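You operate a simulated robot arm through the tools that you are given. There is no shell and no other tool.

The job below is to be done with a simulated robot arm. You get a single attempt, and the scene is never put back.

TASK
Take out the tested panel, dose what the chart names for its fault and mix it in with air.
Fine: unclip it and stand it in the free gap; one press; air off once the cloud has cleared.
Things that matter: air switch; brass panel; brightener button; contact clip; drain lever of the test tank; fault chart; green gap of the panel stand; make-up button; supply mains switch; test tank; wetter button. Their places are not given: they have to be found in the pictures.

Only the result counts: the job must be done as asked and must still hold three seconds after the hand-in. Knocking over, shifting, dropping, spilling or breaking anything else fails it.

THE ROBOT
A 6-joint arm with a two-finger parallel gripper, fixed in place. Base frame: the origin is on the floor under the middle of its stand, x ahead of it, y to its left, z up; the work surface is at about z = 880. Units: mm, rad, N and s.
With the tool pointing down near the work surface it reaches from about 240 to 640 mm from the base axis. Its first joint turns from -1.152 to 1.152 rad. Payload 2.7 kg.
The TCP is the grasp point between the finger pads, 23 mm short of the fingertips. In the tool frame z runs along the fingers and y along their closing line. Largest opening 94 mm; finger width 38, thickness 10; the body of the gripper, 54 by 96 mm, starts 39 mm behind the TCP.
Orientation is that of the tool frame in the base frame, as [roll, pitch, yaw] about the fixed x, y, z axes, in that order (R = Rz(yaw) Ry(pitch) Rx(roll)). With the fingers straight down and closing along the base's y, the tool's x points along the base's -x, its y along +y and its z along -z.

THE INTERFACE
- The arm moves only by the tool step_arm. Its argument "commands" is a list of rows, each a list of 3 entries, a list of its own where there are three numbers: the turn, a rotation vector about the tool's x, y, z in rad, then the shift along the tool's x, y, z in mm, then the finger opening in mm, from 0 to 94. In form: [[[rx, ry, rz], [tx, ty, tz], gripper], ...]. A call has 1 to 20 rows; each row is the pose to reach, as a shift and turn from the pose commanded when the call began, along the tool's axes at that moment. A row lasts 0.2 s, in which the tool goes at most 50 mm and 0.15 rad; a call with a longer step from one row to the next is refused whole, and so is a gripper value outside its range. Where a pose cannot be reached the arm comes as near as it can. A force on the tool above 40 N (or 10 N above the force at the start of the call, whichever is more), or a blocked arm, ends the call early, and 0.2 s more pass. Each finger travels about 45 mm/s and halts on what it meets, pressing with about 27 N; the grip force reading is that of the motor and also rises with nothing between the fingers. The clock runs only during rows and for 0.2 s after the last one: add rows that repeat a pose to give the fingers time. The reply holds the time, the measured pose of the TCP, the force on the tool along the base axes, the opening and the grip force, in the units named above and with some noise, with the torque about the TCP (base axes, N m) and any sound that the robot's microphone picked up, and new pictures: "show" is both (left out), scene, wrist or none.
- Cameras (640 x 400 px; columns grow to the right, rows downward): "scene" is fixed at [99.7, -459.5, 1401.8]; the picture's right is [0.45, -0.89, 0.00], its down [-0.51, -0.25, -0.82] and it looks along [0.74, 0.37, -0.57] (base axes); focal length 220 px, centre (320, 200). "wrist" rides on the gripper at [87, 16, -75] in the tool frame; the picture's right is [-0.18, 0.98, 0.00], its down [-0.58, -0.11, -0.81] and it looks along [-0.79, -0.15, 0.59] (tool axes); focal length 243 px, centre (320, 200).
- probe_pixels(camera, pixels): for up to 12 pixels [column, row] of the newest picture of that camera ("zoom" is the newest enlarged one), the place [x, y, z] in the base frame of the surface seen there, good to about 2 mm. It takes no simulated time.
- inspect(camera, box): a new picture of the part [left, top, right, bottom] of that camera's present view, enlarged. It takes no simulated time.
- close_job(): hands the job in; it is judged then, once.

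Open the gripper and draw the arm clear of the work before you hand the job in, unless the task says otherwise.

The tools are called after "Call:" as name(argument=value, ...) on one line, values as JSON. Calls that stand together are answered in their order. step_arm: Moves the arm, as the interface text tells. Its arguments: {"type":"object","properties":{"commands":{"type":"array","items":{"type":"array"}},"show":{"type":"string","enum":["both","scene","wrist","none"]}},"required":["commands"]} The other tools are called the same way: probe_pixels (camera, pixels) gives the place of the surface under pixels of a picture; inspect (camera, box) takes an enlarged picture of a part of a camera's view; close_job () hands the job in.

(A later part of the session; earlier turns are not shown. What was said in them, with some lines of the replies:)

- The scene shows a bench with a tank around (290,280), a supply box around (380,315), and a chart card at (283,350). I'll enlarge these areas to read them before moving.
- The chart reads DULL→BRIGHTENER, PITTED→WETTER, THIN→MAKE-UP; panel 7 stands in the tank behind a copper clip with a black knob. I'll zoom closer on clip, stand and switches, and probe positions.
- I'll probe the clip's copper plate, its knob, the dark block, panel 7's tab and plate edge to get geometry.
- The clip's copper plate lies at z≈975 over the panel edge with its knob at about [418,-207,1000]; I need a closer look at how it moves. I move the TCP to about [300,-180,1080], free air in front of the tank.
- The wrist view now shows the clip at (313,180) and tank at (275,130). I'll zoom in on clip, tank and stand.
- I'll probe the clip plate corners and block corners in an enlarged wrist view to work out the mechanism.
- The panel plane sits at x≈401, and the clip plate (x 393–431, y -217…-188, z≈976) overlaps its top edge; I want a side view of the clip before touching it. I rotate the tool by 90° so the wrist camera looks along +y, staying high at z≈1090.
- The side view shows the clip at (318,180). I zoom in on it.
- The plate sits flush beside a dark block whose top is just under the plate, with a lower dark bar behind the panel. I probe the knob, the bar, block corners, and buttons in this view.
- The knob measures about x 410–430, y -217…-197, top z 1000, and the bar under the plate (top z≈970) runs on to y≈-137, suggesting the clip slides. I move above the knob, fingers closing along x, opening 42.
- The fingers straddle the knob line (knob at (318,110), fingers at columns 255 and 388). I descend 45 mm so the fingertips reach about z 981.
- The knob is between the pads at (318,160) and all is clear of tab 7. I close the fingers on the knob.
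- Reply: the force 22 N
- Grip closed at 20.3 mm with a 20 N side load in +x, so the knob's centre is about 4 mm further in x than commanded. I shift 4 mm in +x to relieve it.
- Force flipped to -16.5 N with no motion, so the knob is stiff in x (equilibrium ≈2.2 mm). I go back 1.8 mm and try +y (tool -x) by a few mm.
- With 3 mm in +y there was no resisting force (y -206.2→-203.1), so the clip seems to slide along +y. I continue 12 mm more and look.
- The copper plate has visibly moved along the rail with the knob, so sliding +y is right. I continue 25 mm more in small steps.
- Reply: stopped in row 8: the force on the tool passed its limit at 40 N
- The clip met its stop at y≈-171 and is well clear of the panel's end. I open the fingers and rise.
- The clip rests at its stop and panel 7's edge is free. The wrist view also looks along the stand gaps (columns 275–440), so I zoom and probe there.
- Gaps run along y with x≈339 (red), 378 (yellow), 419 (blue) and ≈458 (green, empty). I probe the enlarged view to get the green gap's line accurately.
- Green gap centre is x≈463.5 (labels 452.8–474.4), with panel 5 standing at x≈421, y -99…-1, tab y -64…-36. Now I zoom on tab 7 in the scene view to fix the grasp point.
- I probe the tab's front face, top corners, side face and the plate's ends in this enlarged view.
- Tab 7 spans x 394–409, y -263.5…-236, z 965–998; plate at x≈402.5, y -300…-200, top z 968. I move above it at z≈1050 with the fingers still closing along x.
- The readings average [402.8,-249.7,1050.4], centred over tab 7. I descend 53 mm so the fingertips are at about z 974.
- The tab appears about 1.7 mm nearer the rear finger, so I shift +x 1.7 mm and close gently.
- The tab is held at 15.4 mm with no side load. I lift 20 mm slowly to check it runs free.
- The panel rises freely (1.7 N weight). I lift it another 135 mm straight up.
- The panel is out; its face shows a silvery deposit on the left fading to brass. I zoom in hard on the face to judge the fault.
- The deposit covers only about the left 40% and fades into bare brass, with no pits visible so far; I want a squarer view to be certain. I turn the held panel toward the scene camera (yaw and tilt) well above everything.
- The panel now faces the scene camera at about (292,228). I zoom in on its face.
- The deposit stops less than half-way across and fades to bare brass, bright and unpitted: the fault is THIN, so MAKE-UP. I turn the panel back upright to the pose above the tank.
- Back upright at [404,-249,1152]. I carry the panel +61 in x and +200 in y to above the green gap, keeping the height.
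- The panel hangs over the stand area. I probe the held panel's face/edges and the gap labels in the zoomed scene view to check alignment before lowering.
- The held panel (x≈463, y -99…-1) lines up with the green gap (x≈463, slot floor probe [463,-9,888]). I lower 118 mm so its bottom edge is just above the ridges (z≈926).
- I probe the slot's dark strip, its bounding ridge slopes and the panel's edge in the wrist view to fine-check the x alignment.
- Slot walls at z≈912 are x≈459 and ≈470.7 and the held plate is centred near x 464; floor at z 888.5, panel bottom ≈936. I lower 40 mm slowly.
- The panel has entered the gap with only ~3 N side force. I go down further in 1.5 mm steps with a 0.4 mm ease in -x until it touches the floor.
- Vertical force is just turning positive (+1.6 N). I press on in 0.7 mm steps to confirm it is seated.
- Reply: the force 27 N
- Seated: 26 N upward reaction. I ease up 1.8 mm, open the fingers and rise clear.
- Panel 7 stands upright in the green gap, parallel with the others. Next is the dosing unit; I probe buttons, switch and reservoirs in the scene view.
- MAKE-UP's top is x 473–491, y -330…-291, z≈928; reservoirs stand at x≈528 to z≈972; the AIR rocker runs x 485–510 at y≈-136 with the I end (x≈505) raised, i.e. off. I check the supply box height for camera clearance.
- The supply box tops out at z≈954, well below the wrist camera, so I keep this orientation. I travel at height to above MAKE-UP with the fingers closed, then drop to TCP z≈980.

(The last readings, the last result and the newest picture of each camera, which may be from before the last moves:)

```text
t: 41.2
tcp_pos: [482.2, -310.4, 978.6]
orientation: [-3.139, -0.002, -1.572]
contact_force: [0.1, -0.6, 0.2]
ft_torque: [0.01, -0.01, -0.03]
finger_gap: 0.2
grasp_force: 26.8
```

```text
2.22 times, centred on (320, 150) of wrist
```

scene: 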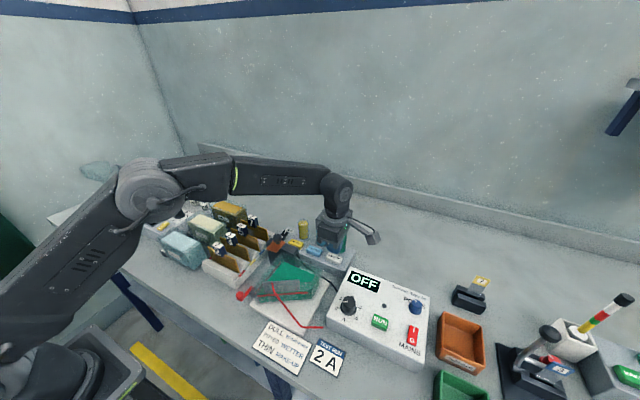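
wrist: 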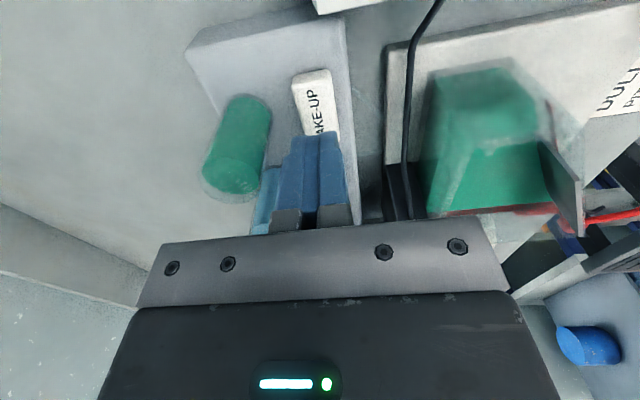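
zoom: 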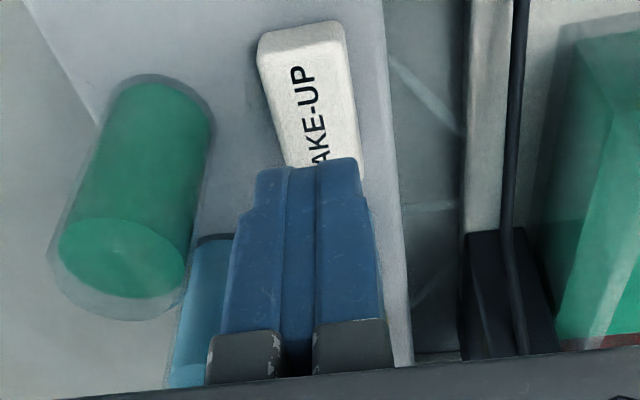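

The closed fingertips hover over MAKE-UP, about 29 mm above and centred in x. I come down 26 mm, just short of the button.

Call:
step_arm(commands=[[[0, 0, 0], [0, 0, 9], 0], [[0, 0, 0], [0, 0, 18], 0], [[0, 0, 0], [0, 0, 24], 0], [[0, 0, 0], [0, 0, 26], 0], [[0, 0, 0], [0, 0, 26], 0]])

Call:
inspect(camera="scene", box=[305, 220, 365, 270])

Call:
inspect(camera="wrist", box=[260, 60, 380, 200])

```text
t: 42.5
tcp_pos: [482.6, -309.9, 953.4]
orientation: [-3.14, 0.001, -1.571]
contact_force: [0.4, 0.1, -0.1]
ft_torque: [-0.04, 0.0, 0.0]
finger_gap: 0.0
grasp_force: 27.0
```

scene: 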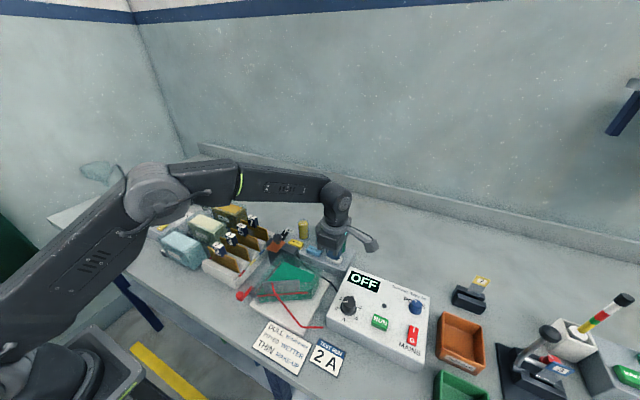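
wrist: 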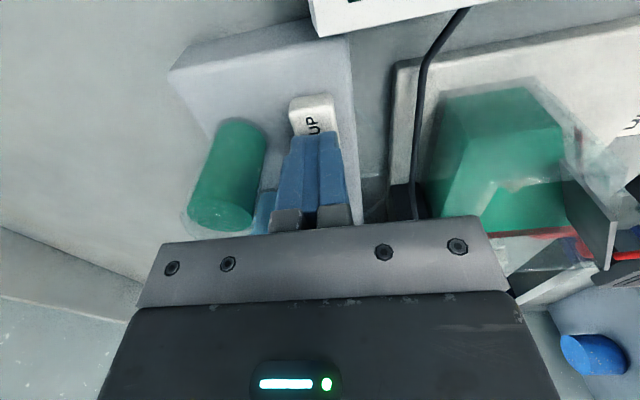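

```text
8.00 times, centred on (335, 245) of scene
```

zoom: 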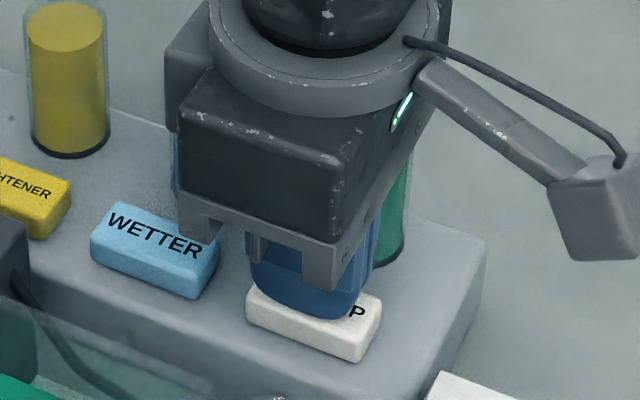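

```text
2.86 times, centred on (320, 130) of wrist
```

zoom: 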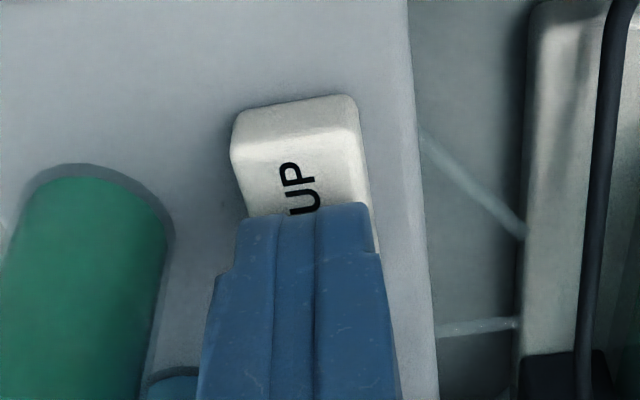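

The fingertips are just above the MAKE-UP cap, on it alone. I press down in one continuous motion, 1.2 mm per row, watching force and sound.

Call:
step_arm(commands=[[[0, 0, 0], [0, 0, 1.2], 0], [[0, 0, 0], [0, 0, 2.4], 0], [[0, 0, 0], [0, 0, 3.6], 0], [[0, 0, 0], [0, 0, 4.8], 0], [[0, 0, 0], [0, 0, 6], 0]])

```text
t: 43.6
tcp_pos: [482.8, -310.9, 948.0]
orientation: [-3.14, -0.002, -1.57]
contact_force: [1.7, 0.3, 2.5]
ft_torque: [0.01, 0.0, 0.04]
finger_gap: 0.2
grasp_force: 27.2
heard: click
```

scene: 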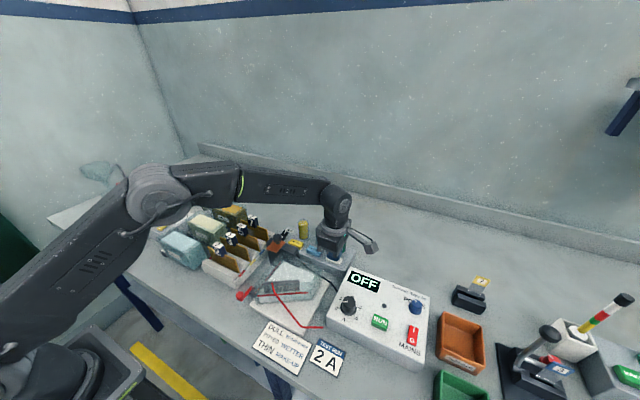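
wrist: 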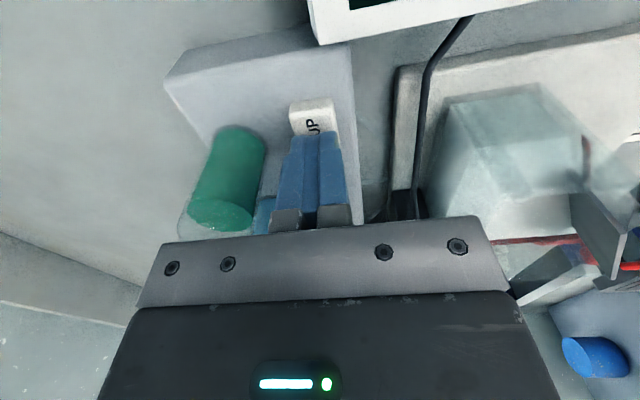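

A click was heard, the make-up reservoir level dropped and the tank turned cloudy white: one dose is in. I rise straight off the button.

Call:
step_arm(commands=[[[0, 0, 0], [0, 0, -4], 0], [[0, 0, 0], [0, 0, -12], 0], [[0, 0, 0], [0, 0, -30], 0], [[0, 0, 0], [0, 0, -60], 0], [[0, 0, 0], [0, 0, -80], 0], [[0, 0, 0], [0, 0, -80], 0]])

Call:
inspect(camera="scene", box=[235, 220, 355, 320])

```text
t: 45.0
tcp_pos: [483.7, -309.9, 1027.9]
orientation: [-3.14, 0.001, -1.573]
contact_force: [-0.1, 0.0, 0.1]
ft_torque: [0.04, 0.03, 0.02]
finger_gap: 0.0
grasp_force: 27.0
```

scene: 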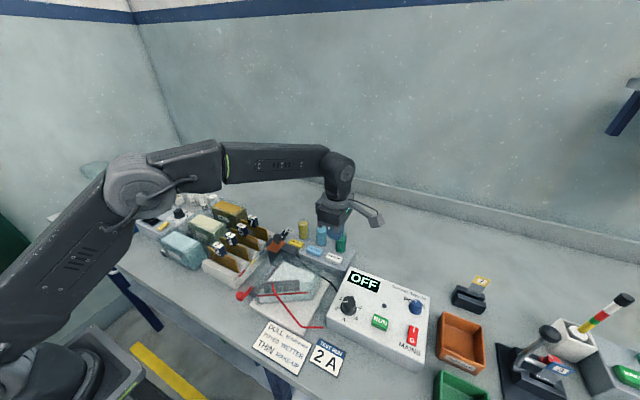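
wrist: 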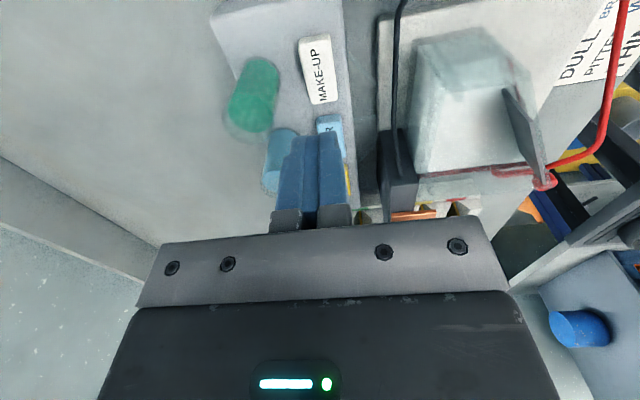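

```text
4.00 times, centred on (295, 270) of scene
```

zoom: 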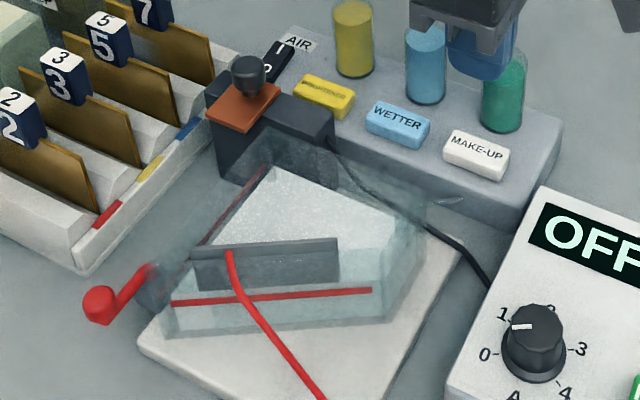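

The tank liquid is cloudy white with MAKE-UP dosed. I move at height to above the raised I end of the AIR rocker (x≈510, y≈-136).

Call:
step_arm(commands=[[[0, 0, 0], [-20, -3, 0], 0], [[0, 0, 0], [-55, -9, 0], 0], [[0, 0, 0], [-95, -15, 0], 0], [[0, 0, 0], [-135, -22, 0], 0], [[0, 0, 0], [-165, -27, 0], 0], [[0, 0, 0], [-175, -28, 0], 0], [[0, 0, 0], [-175, -28, 25], 0], [[0, 0, 0], [-175, -28, 50], 0], [[0, 0, 0], [-175, -28, 62], 0], [[0, 0, 0], [-175, -28, 62], 0]])

Call:
inspect(camera="scene", box=[255, 200, 335, 260])

Call:
inspect(camera="wrist", box=[240, 60, 400, 220])

```text
t: 47.2
tcp_pos: [511.7, -135.2, 966.2]
orientation: [-3.139, 0.0, -1.571]
contact_force: [1.3, 0.1, 0.6]
ft_torque: [0.0, 0.0, 0.0]
finger_gap: 0.1
grasp_force: 27.2
```

scene: 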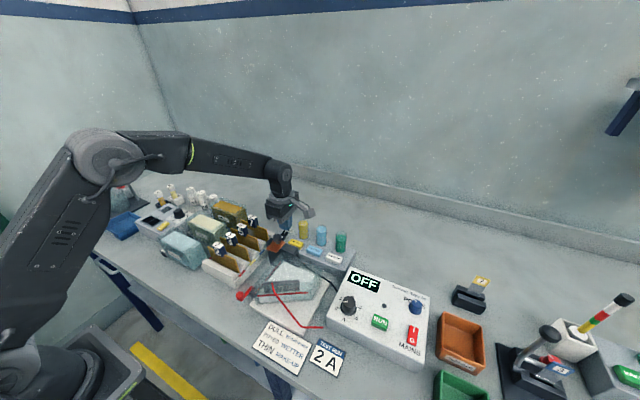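
wrist: 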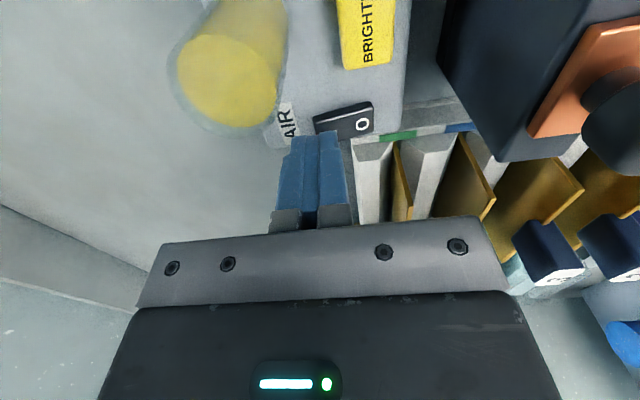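

```text
6.67 times, centred on (295, 230) of scene
```

zoom: 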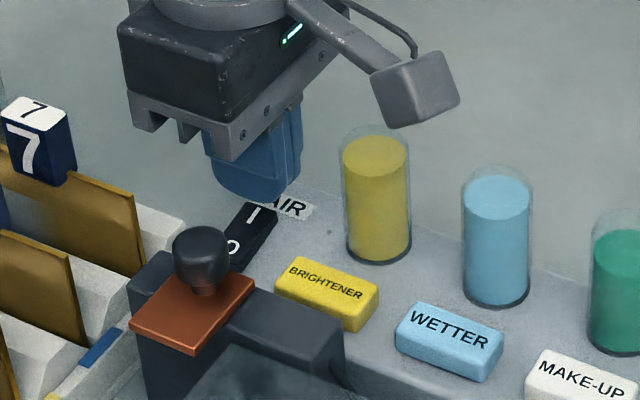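

```text
2.50 times, centred on (320, 140) of wrist
```

zoom: 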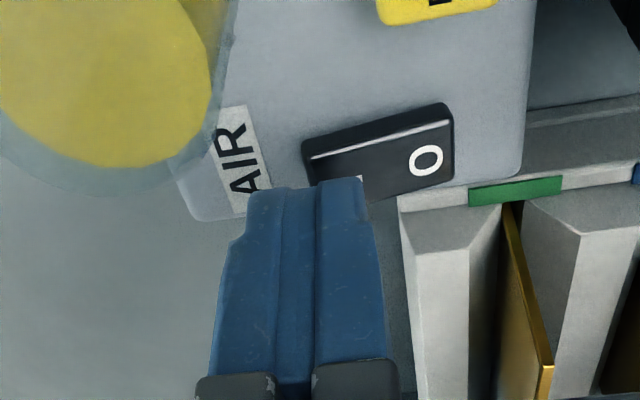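

The closed fingers sit over the I end, tip about 15 mm above. I descend and press in small steps until the rocker clicks.

Call:
step_arm(commands=[[[0, 0, 0], [0, 0, 5], 0], [[0, 0, 0], [0, 0, 9], 0], [[0, 0, 0], [0, 0, 12], 0], [[0, 0, 0], [0, 0, 13.5], 0], [[0, 0, 0], [0, 0, 15], 0], [[0, 0, 0], [0, 0, 16.5], 0], [[0, 0, 0], [0, 0, 18], 0]])

Call:
inspect(camera="wrist", box=[240, 60, 400, 220])

Call:
inspect(camera="scene", box=[255, 200, 335, 260])

```text
t: 48.9
tcp_pos: [512.4, -135.2, 948.8]
orientation: [3.14, -0.001, -1.571]
contact_force: [-3.8, 0.5, 5.3]
ft_torque: [0.05, 0.14, 0.01]
finger_gap: 0.0
grasp_force: 26.9
```

scene: 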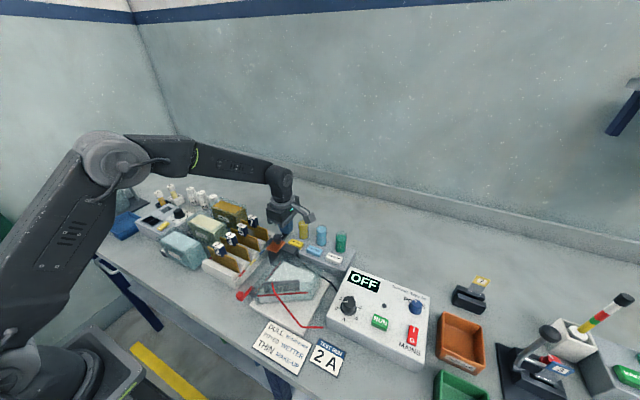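
wrist: 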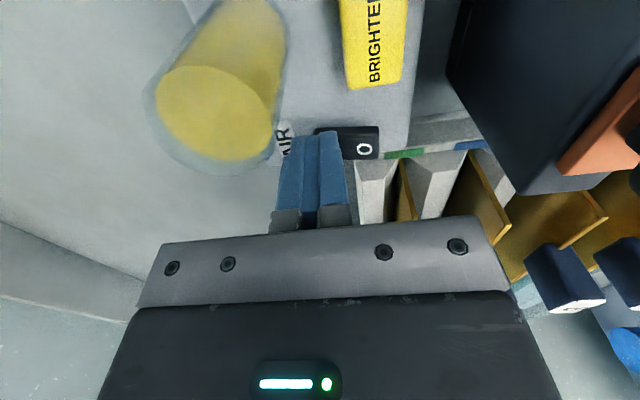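

```text
2.50 times, centred on (320, 140) of wrist
```

zoom: 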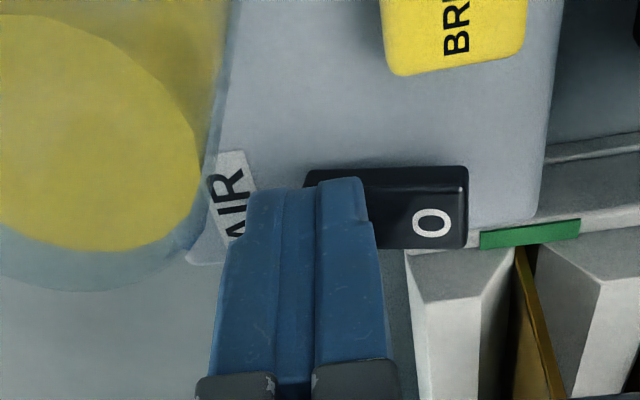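

```text
6.67 times, centred on (295, 230) of scene
```

zoom: 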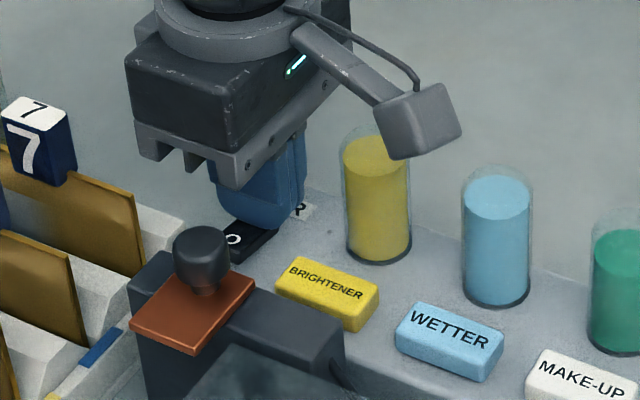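

Contact is made (5 N) and the rocker has begun to level but no click yet. I press further in 1 mm steps.

Call:
step_arm(commands=[[[0, 0, 0], [0, 0, 1], 0], [[0, 0, 0], [0, 0, 2], 0], [[0, 0, 0], [0, 0, 3], 0], [[0, 0, 0], [0, 0, 4], 0]])

Call:
inspect(camera="scene", box=[235, 240, 335, 310])

Call:
inspect(camera="wrist", box=[240, 60, 400, 220])

```text
t: 49.8
tcp_pos: [510.8, -136.0, 949.2]
orientation: [-3.135, -0.001, -1.57]
contact_force: [-2.2, 1.4, 5.1]
ft_torque: [0.09, 0.09, 0.02]
finger_gap: 0.0
grasp_force: 26.9
stopped in row 4: the force on the tool passed its limit at 44 N (the readings are from after the stop); the commanded pose is now the measured one
```

scene: 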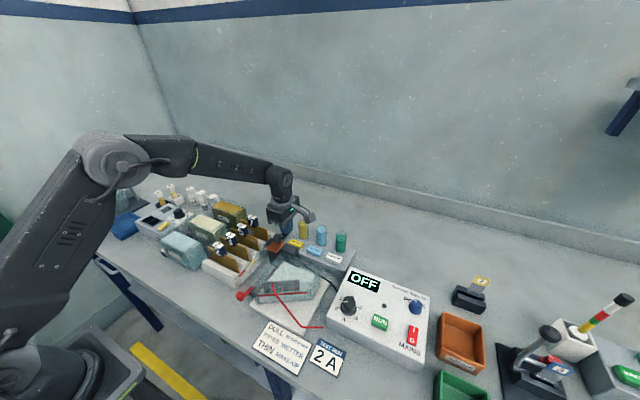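
wrist: 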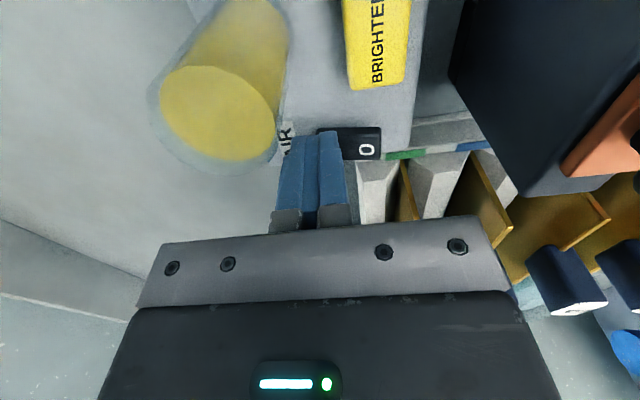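

```text
5.71 times, centred on (285, 275) of scene
```

zoom: 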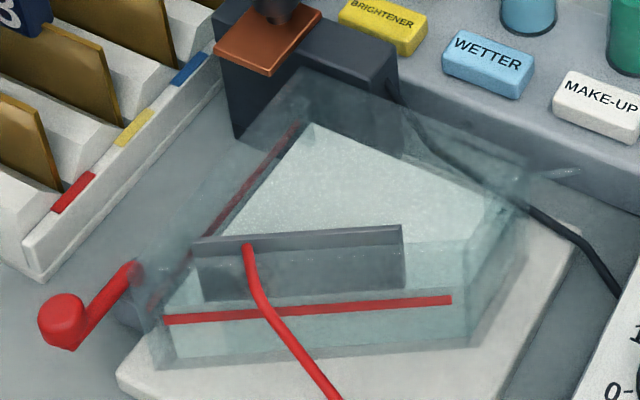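

```text
2.50 times, centred on (320, 140) of wrist
```

zoom: 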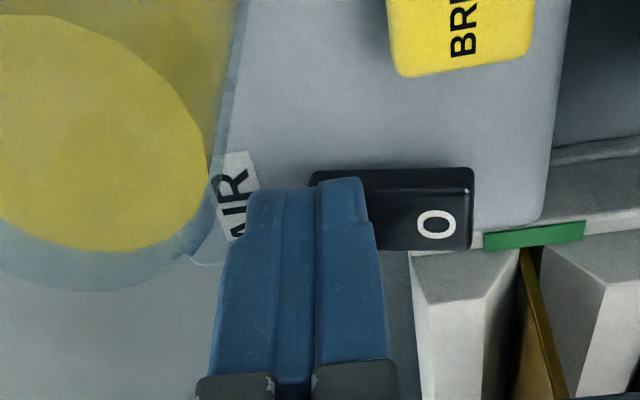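

The rocker bottomed out (44 N stop), and its O end now looks raised. I rise clear to see whether it stays at I and whether the air bubbles.

Call:
step_arm(commands=[[[0, 0, 0], [0, 0, -5], 0], [[0, 0, 0], [0, 0, -15], 0], [[0, 0, 0], [0, 0, -40], 0], [[0, 0, 0], [0, 0, -70], 0], [[0, 0, 0], [0, 0, -70], 0]])

Call:
inspect(camera="scene", box=[255, 210, 315, 255])

Call:
inspect(camera="scene", box=[235, 240, 335, 310])

Call:
inspect(camera="wrist", box=[240, 0, 400, 140])

```text
t: 51.0
tcp_pos: [510.6, -134.0, 1017.7]
orientation: [-3.138, -0.002, -1.57]
contact_force: [0.2, -0.4, -0.5]
ft_torque: [0.0, -0.03, -0.01]
finger_gap: 0.2
grasp_force: 26.6
```

scene: 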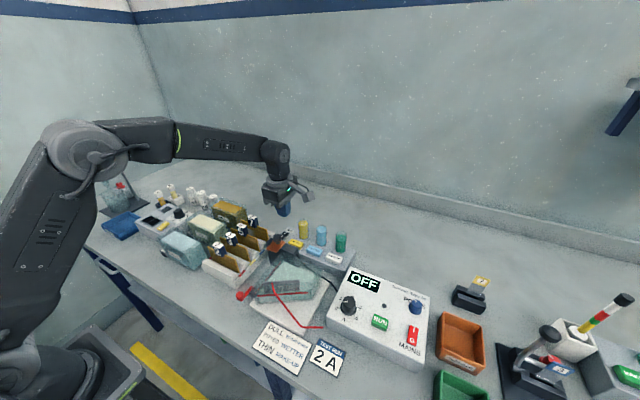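
wrist: 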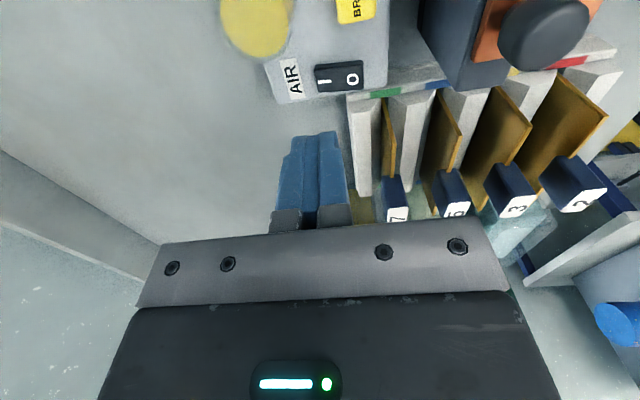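

```text
8.89 times, centred on (285, 232) of scene
```

zoom: 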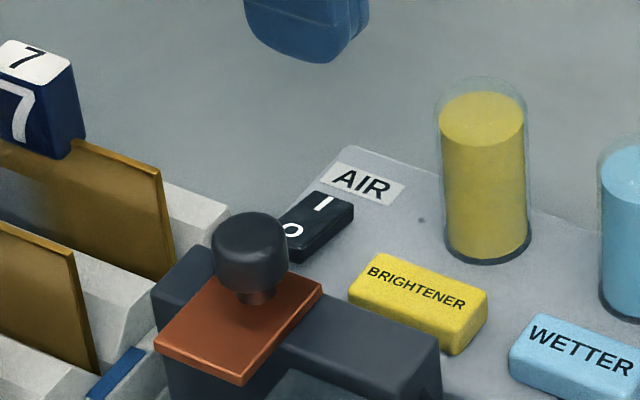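

```text
5.71 times, centred on (285, 275) of scene
```

zoom: 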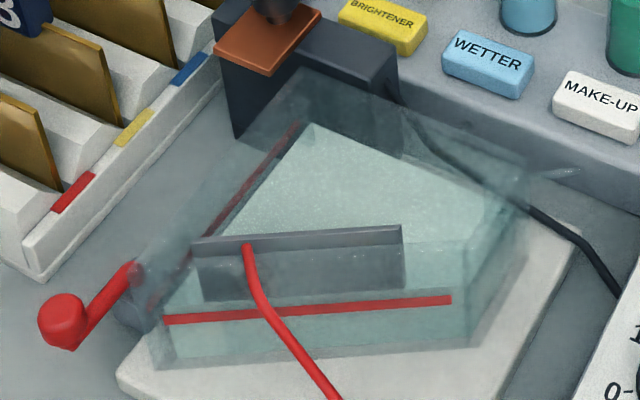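

```text
2.86 times, centred on (320, 70) of wrist
```

zoom: 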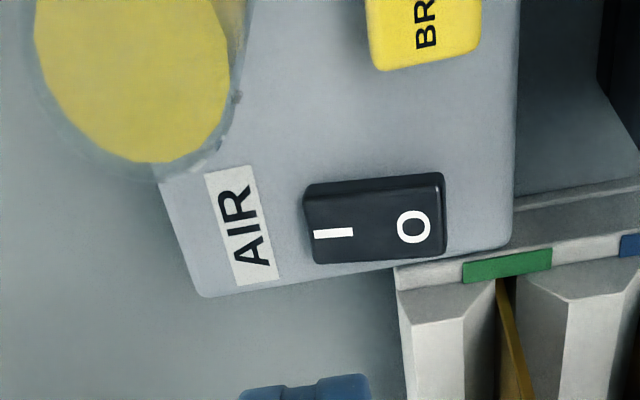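

The rocker stays at I (O end raised) and the tank is turning from white to pale green, so air is mixing. I move above the O end (x≈486, y≈-133) at a safe height and wait.

Call:
step_arm(commands=[[[0, 0, 0], [-1.5, 10, 10], 0], [[0, 0, 0], [-3.5, 24.8, 25], 0], [[0, 0, 0], [-3.5, 24.8, 40], 0], [[0, 0, 0], [-3.5, 24.8, 44], 0], [[0, 0, 0], [-3.5, 24.8, 44], 0], [[0, 0, 0], [-3.5, 24.8, 44], 0], [[0, 0, 0], [-3.5, 24.8, 44], 0], [[0, 0, 0], [-3.5, 24.8, 44], 0]])

Call:
inspect(camera="scene", box=[235, 240, 335, 310])

Call:
inspect(camera="scene", box=[255, 200, 335, 260])

Call:
inspect(camera="wrist", box=[220, 40, 420, 220])

```text
t: 52.8
tcp_pos: [487.1, -131.3, 973.4]
orientation: [-3.134, -0.001, -1.57]
contact_force: [1.4, 0.6, -0.6]
ft_torque: [0.0, -0.01, 0.0]
finger_gap: 0.0
grasp_force: 26.3
```

scene: 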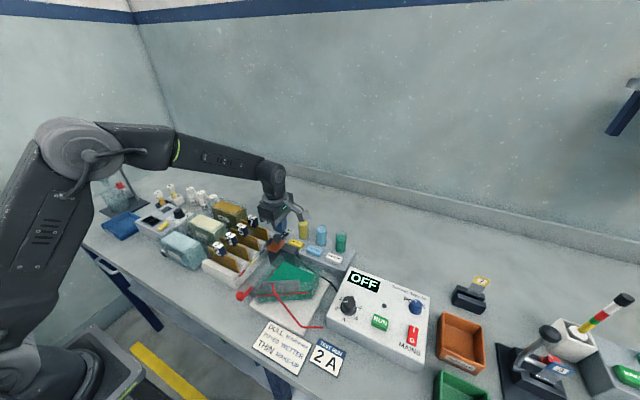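
wrist: 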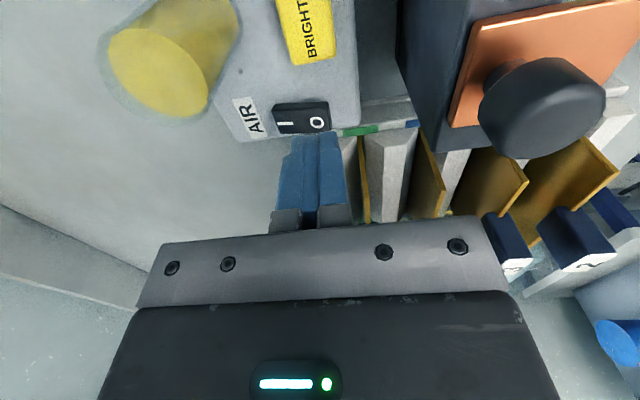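

```text
5.71 times, centred on (285, 275) of scene
```

zoom: 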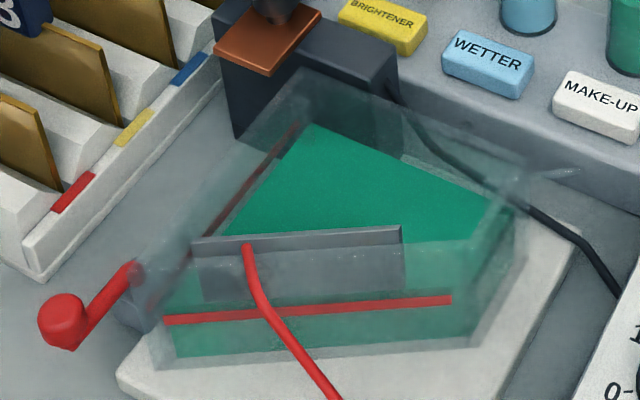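

```text
6.67 times, centred on (295, 230) of scene
```

zoom: 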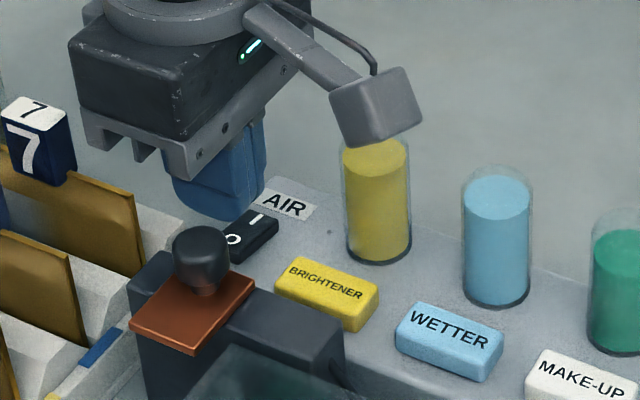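

```text
2.22 times, centred on (320, 130) of wrist
```

zoom: 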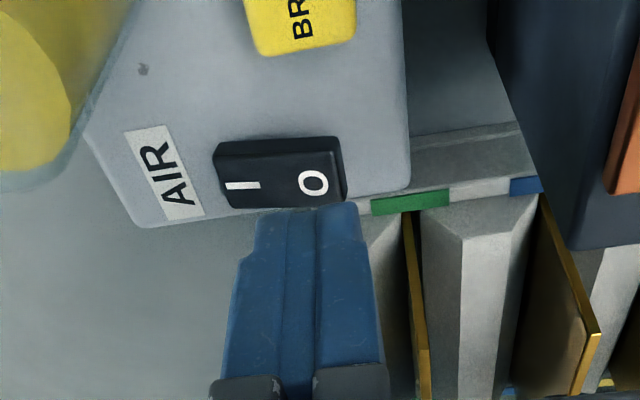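

The tank at (290,280) is back to clear green. I lower 15 mm toward the O end while taking one more look at the liquid to be sure it has finished clearing.

Call:
step_arm(commands=[[[0, 0, 0], [0, 0, 5], 0], [[0, 0, 0], [0, 0, 10], 0], [[0, 0, 0], [0, 0, 15], 0], [[0, 0, 0], [0, 0, 15], 0]])

Call:
inspect(camera="scene", box=[235, 240, 335, 310])

Call:
inspect(camera="scene", box=[255, 200, 315, 250])

Call:
inspect(camera="wrist", box=[240, 60, 400, 220])

```text
t: 53.8
tcp_pos: [487.6, -130.8, 959.2]
orientation: [-3.137, -0.002, -1.569]
contact_force: [0.1, -0.7, 0.6]
ft_torque: [0.01, 0.01, 0.02]
finger_gap: 0.0
grasp_force: 27.2
```

scene: 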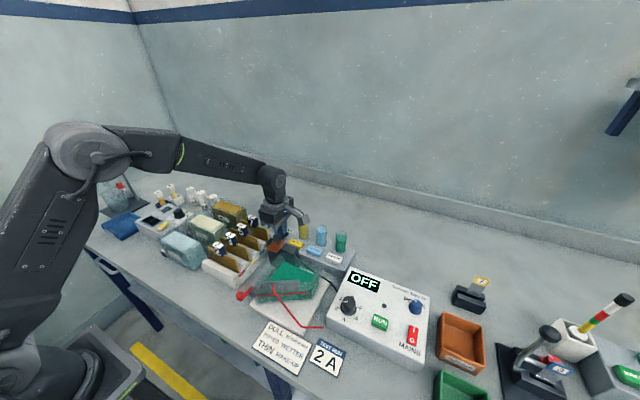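
wrist: 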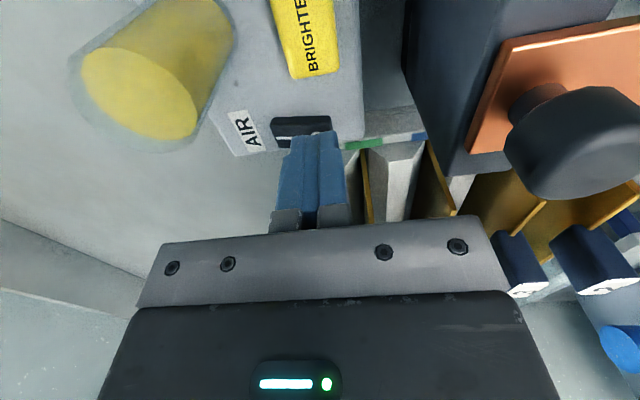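

```text
5.71 times, centred on (285, 275) of scene
```

zoom: 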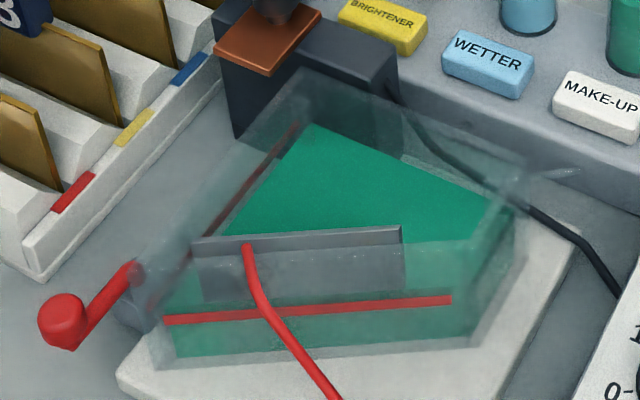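

```text
8.00 times, centred on (285, 225) of scene
```

zoom: 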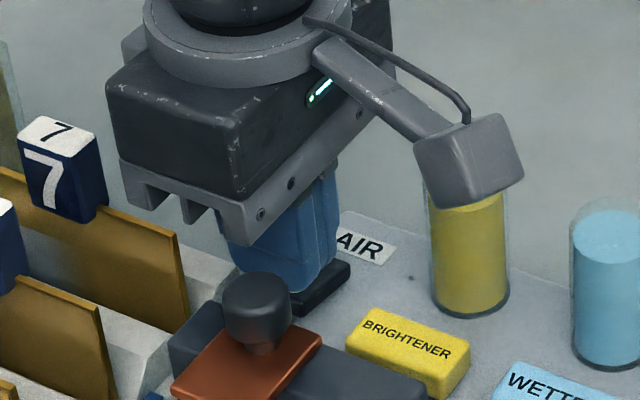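

```text
2.50 times, centred on (320, 140) of wrist
```

zoom: 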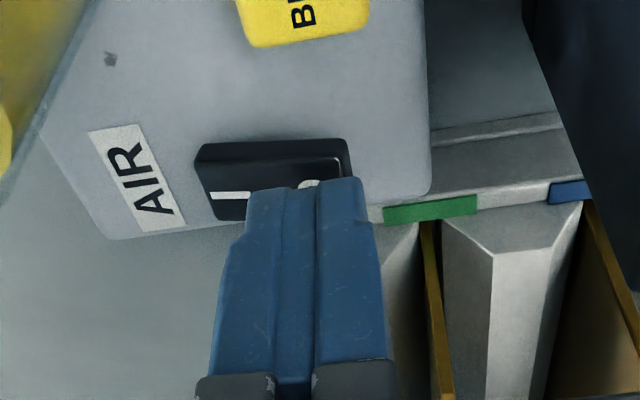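

The liquid is unchanged clear green, so the cloud has cleared. The tool axis meets the rocker about 80% toward its O end; I shift 2 mm further to -x and press down in small steps.

Call:
step_arm(commands=[[[0, 0, 0], [-1.5, 2, 2], 0], [[0, 0, 0], [-1.5, 2, 5], 0], [[0, 0, 0], [-1.5, 2, 7], 0], [[0, 0, 0], [-1.5, 2, 8.5], 0], [[0, 0, 0], [-1.5, 2, 10], 0], [[0, 0, 0], [-1.5, 2, 11], 0], [[0, 0, 0], [-1.5, 2, 12], 0], [[0, 0, 0], [-1.5, 2, 13], 0], [[0, 0, 0], [-1.5, 2, 14], 0]])

Call:
inspect(camera="wrist", box=[240, 60, 400, 220])

```text
t: 55.7
tcp_pos: [485.0, -131.6, 949.4]
orientation: [-3.136, -0.004, -1.571]
contact_force: [-7.7, 2.8, 8.3]
ft_torque: [0.09, 0.07, 0.1]
finger_gap: 0.2
grasp_force: 26.9
stopped in row 9: the force on the tool passed its limit at 42 N (the readings are from after the stop); the commanded pose is now the measured one
```

scene: 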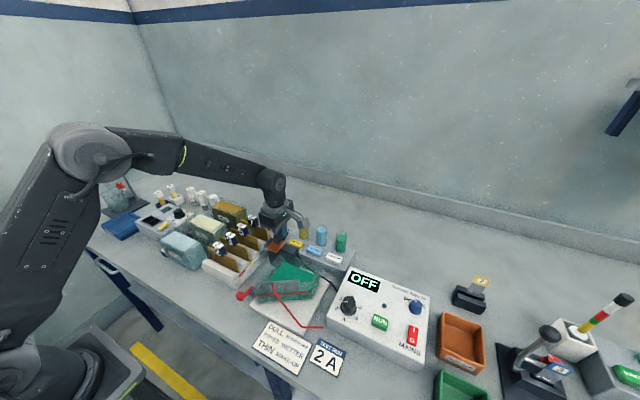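
wrist: 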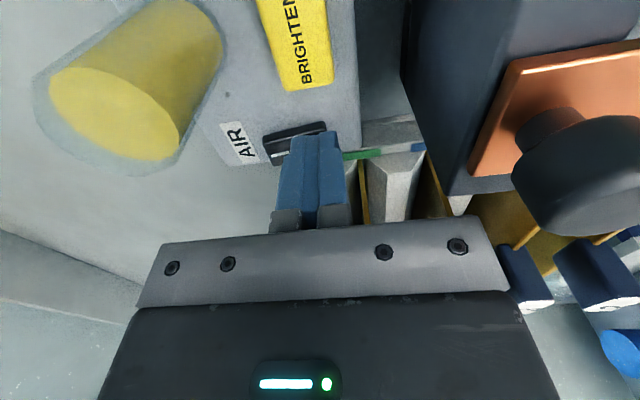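

```text
2.50 times, centred on (320, 140) of wrist
```

zoom: 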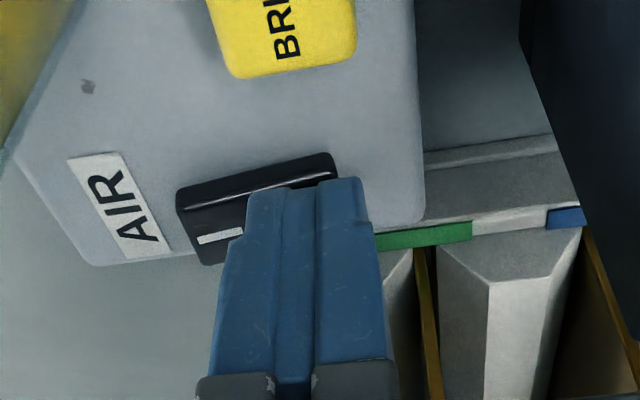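

The rocker has tipped to O (I end raised). I rise clear and check the switch and tank.

Call:
step_arm(commands=[[[0, 0, 0], [0, 0, -5], 0], [[0, 0, 0], [0, 0, -15], 0], [[0, 0, 0], [0, 0, -40], 0], [[0, 0, 0], [0, 0, -80], 0], [[0, 0, 0], [0, 0, -120], 0], [[0, 0, 0], [0, 0, -150], 0], [[0, 0, 0], [0, 0, -150], 0]])

Call:
inspect(camera="scene", box=[255, 210, 315, 255])

Call:
inspect(camera="wrist", box=[200, 0, 400, 140])

Call:
inspect(camera="scene", box=[225, 220, 365, 320])

```text
t: 57.3
tcp_pos: [486.5, -130.9, 1096.4]
orientation: [-3.138, -0.003, -1.57]
contact_force: [-0.9, 0.4, -0.6]
ft_torque: [0.0, -0.02, -0.02]
finger_gap: 0.0
grasp_force: 27.0
```

scene: 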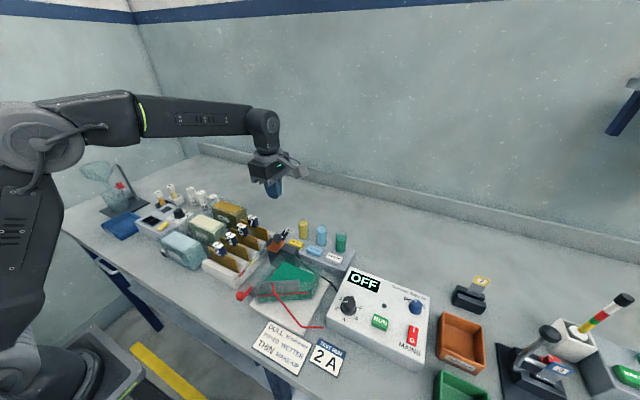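
wrist: 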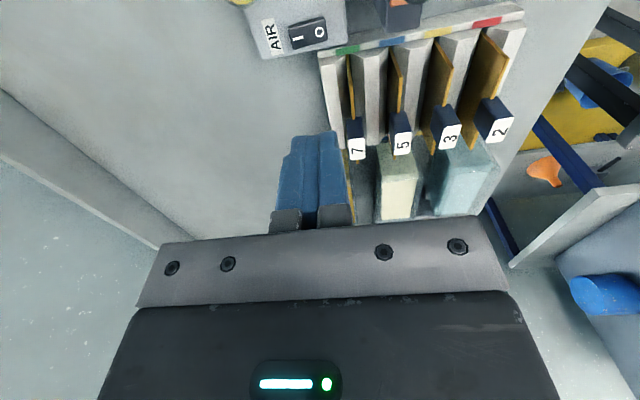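

```text
8.89 times, centred on (285, 232) of scene
```

zoom: 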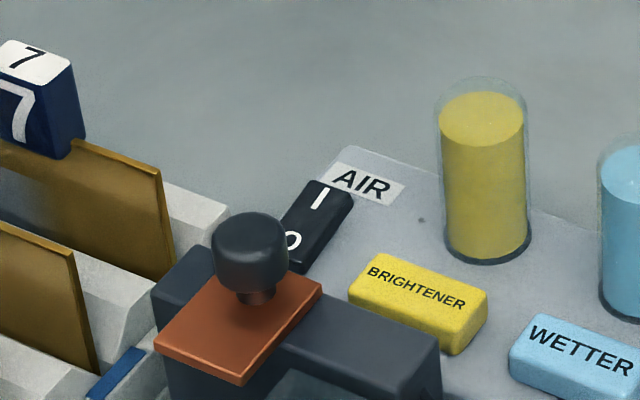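

```text
2.86 times, centred on (300, 70) of wrist
```

zoom: 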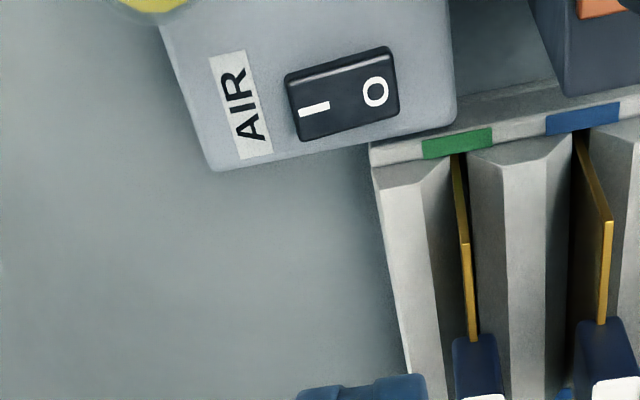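

```text
4.00 times, centred on (295, 270) of scene
```

zoom: 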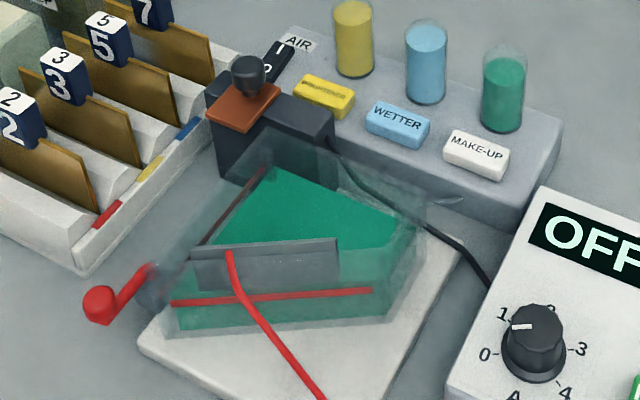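

The AIR rocker is back at O, the liquid is clear green, and panel 7 stands in the green gap. I draw the arm up and back and open the gripper.

Call:
step_arm(commands=[[[0, 0, 0], [0, 0, -35], 20], [[0, 0, 0], [-10, 25, -65], 40], [[0, 0, 0], [-25, 55, -95], 60], [[0, 0, 0], [-45, 85, -120], 80], [[0, 0, 0], [-60, 110, -130], 94], [[0, 0, 0], [-60, 110, -130], 94], [[0, 0, 0], [-60, 110, -130], 94]])

Call:
inspect(camera="scene", box=[190, 200, 350, 310])

Call:
inspect(camera="scene", box=[205, 205, 285, 265])

```text
t: 58.9
tcp_pos: [371.9, -68.4, 1226.5]
orientation: [-3.138, -0.003, -1.571]
contact_force: [0.1, 0.3, -0.9]
ft_torque: [0.01, 0.01, -0.01]
finger_gap: 93.8
grasp_force: 0.0
```

scene: 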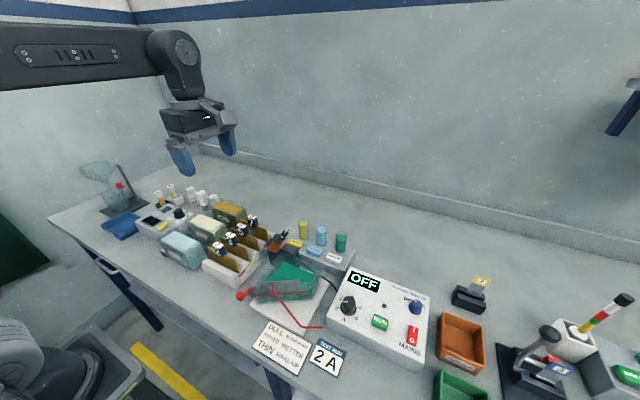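
wrist: 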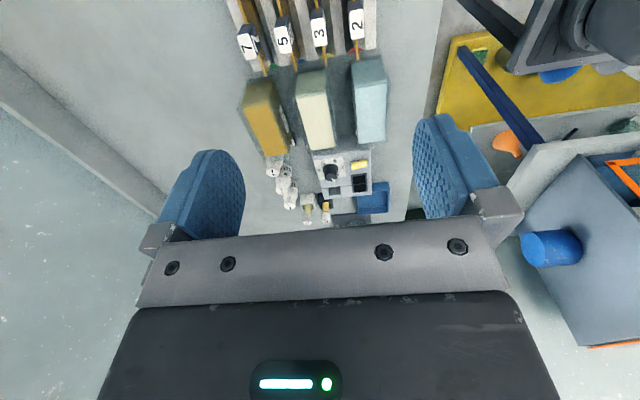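

```text
3.64 times, centred on (270, 255) of scene
```

zoom: 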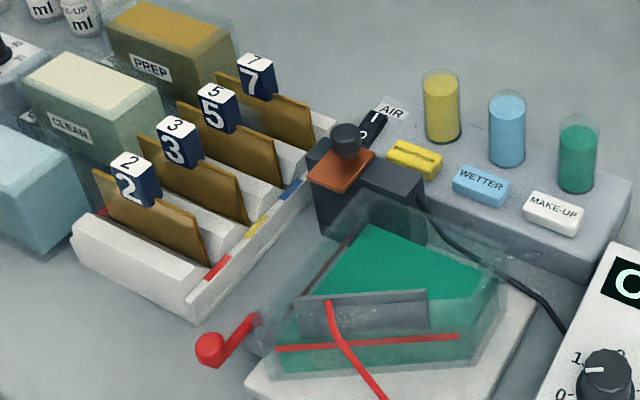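

```text
6.67 times, centred on (245, 235) of scene
```

zoom: 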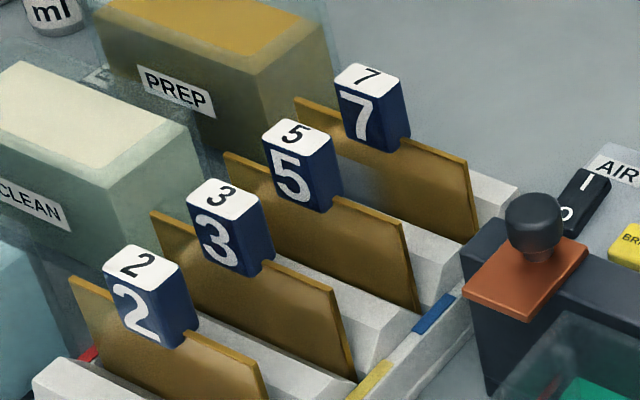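

Everything is in its end state: panel 7 upright in the green gap beside 5, 3 and 2, clip open, one make-up dose mixed in, liquid clear, AIR at O, drain lever and supply untouched, gripper open and clear. I hand the job in.

Call:
close_job()

```text
The job is handed in.
```

The job is handed in. Panel 7 is out of the test tank, the make-up dose is mixed in, and the air is off.

- **Panel:** I slid the contact clip back along its rail, lifted panel 7 straight out, and stood it in the green gap beside 5, 3 and 2. In the last pictures it stands upright and parallel to the others.
- **Fault:** The deposit covers less than half the panel's width and fades into bare brass. It is bright and shows no pits. I read that as THIN, which the chart pairs with MAKE-UP. This was judged from the camera pictures alone.
- **Dose:** I pressed the make-up button once. It clicked, the make-up reservoir dropped, and the tank turned cloudy white.
- **Air:** I switched the air on until the liquid was clear green again, then back to O. The switch made no audible click either time. I took its position from how the rocker sits and from the liquid clearing.

I did not touch the supply mains switch, which reads OFF, or the drain lever. The clip is left open at the end of its rail, and the gripper is open with the arm drawn clear.
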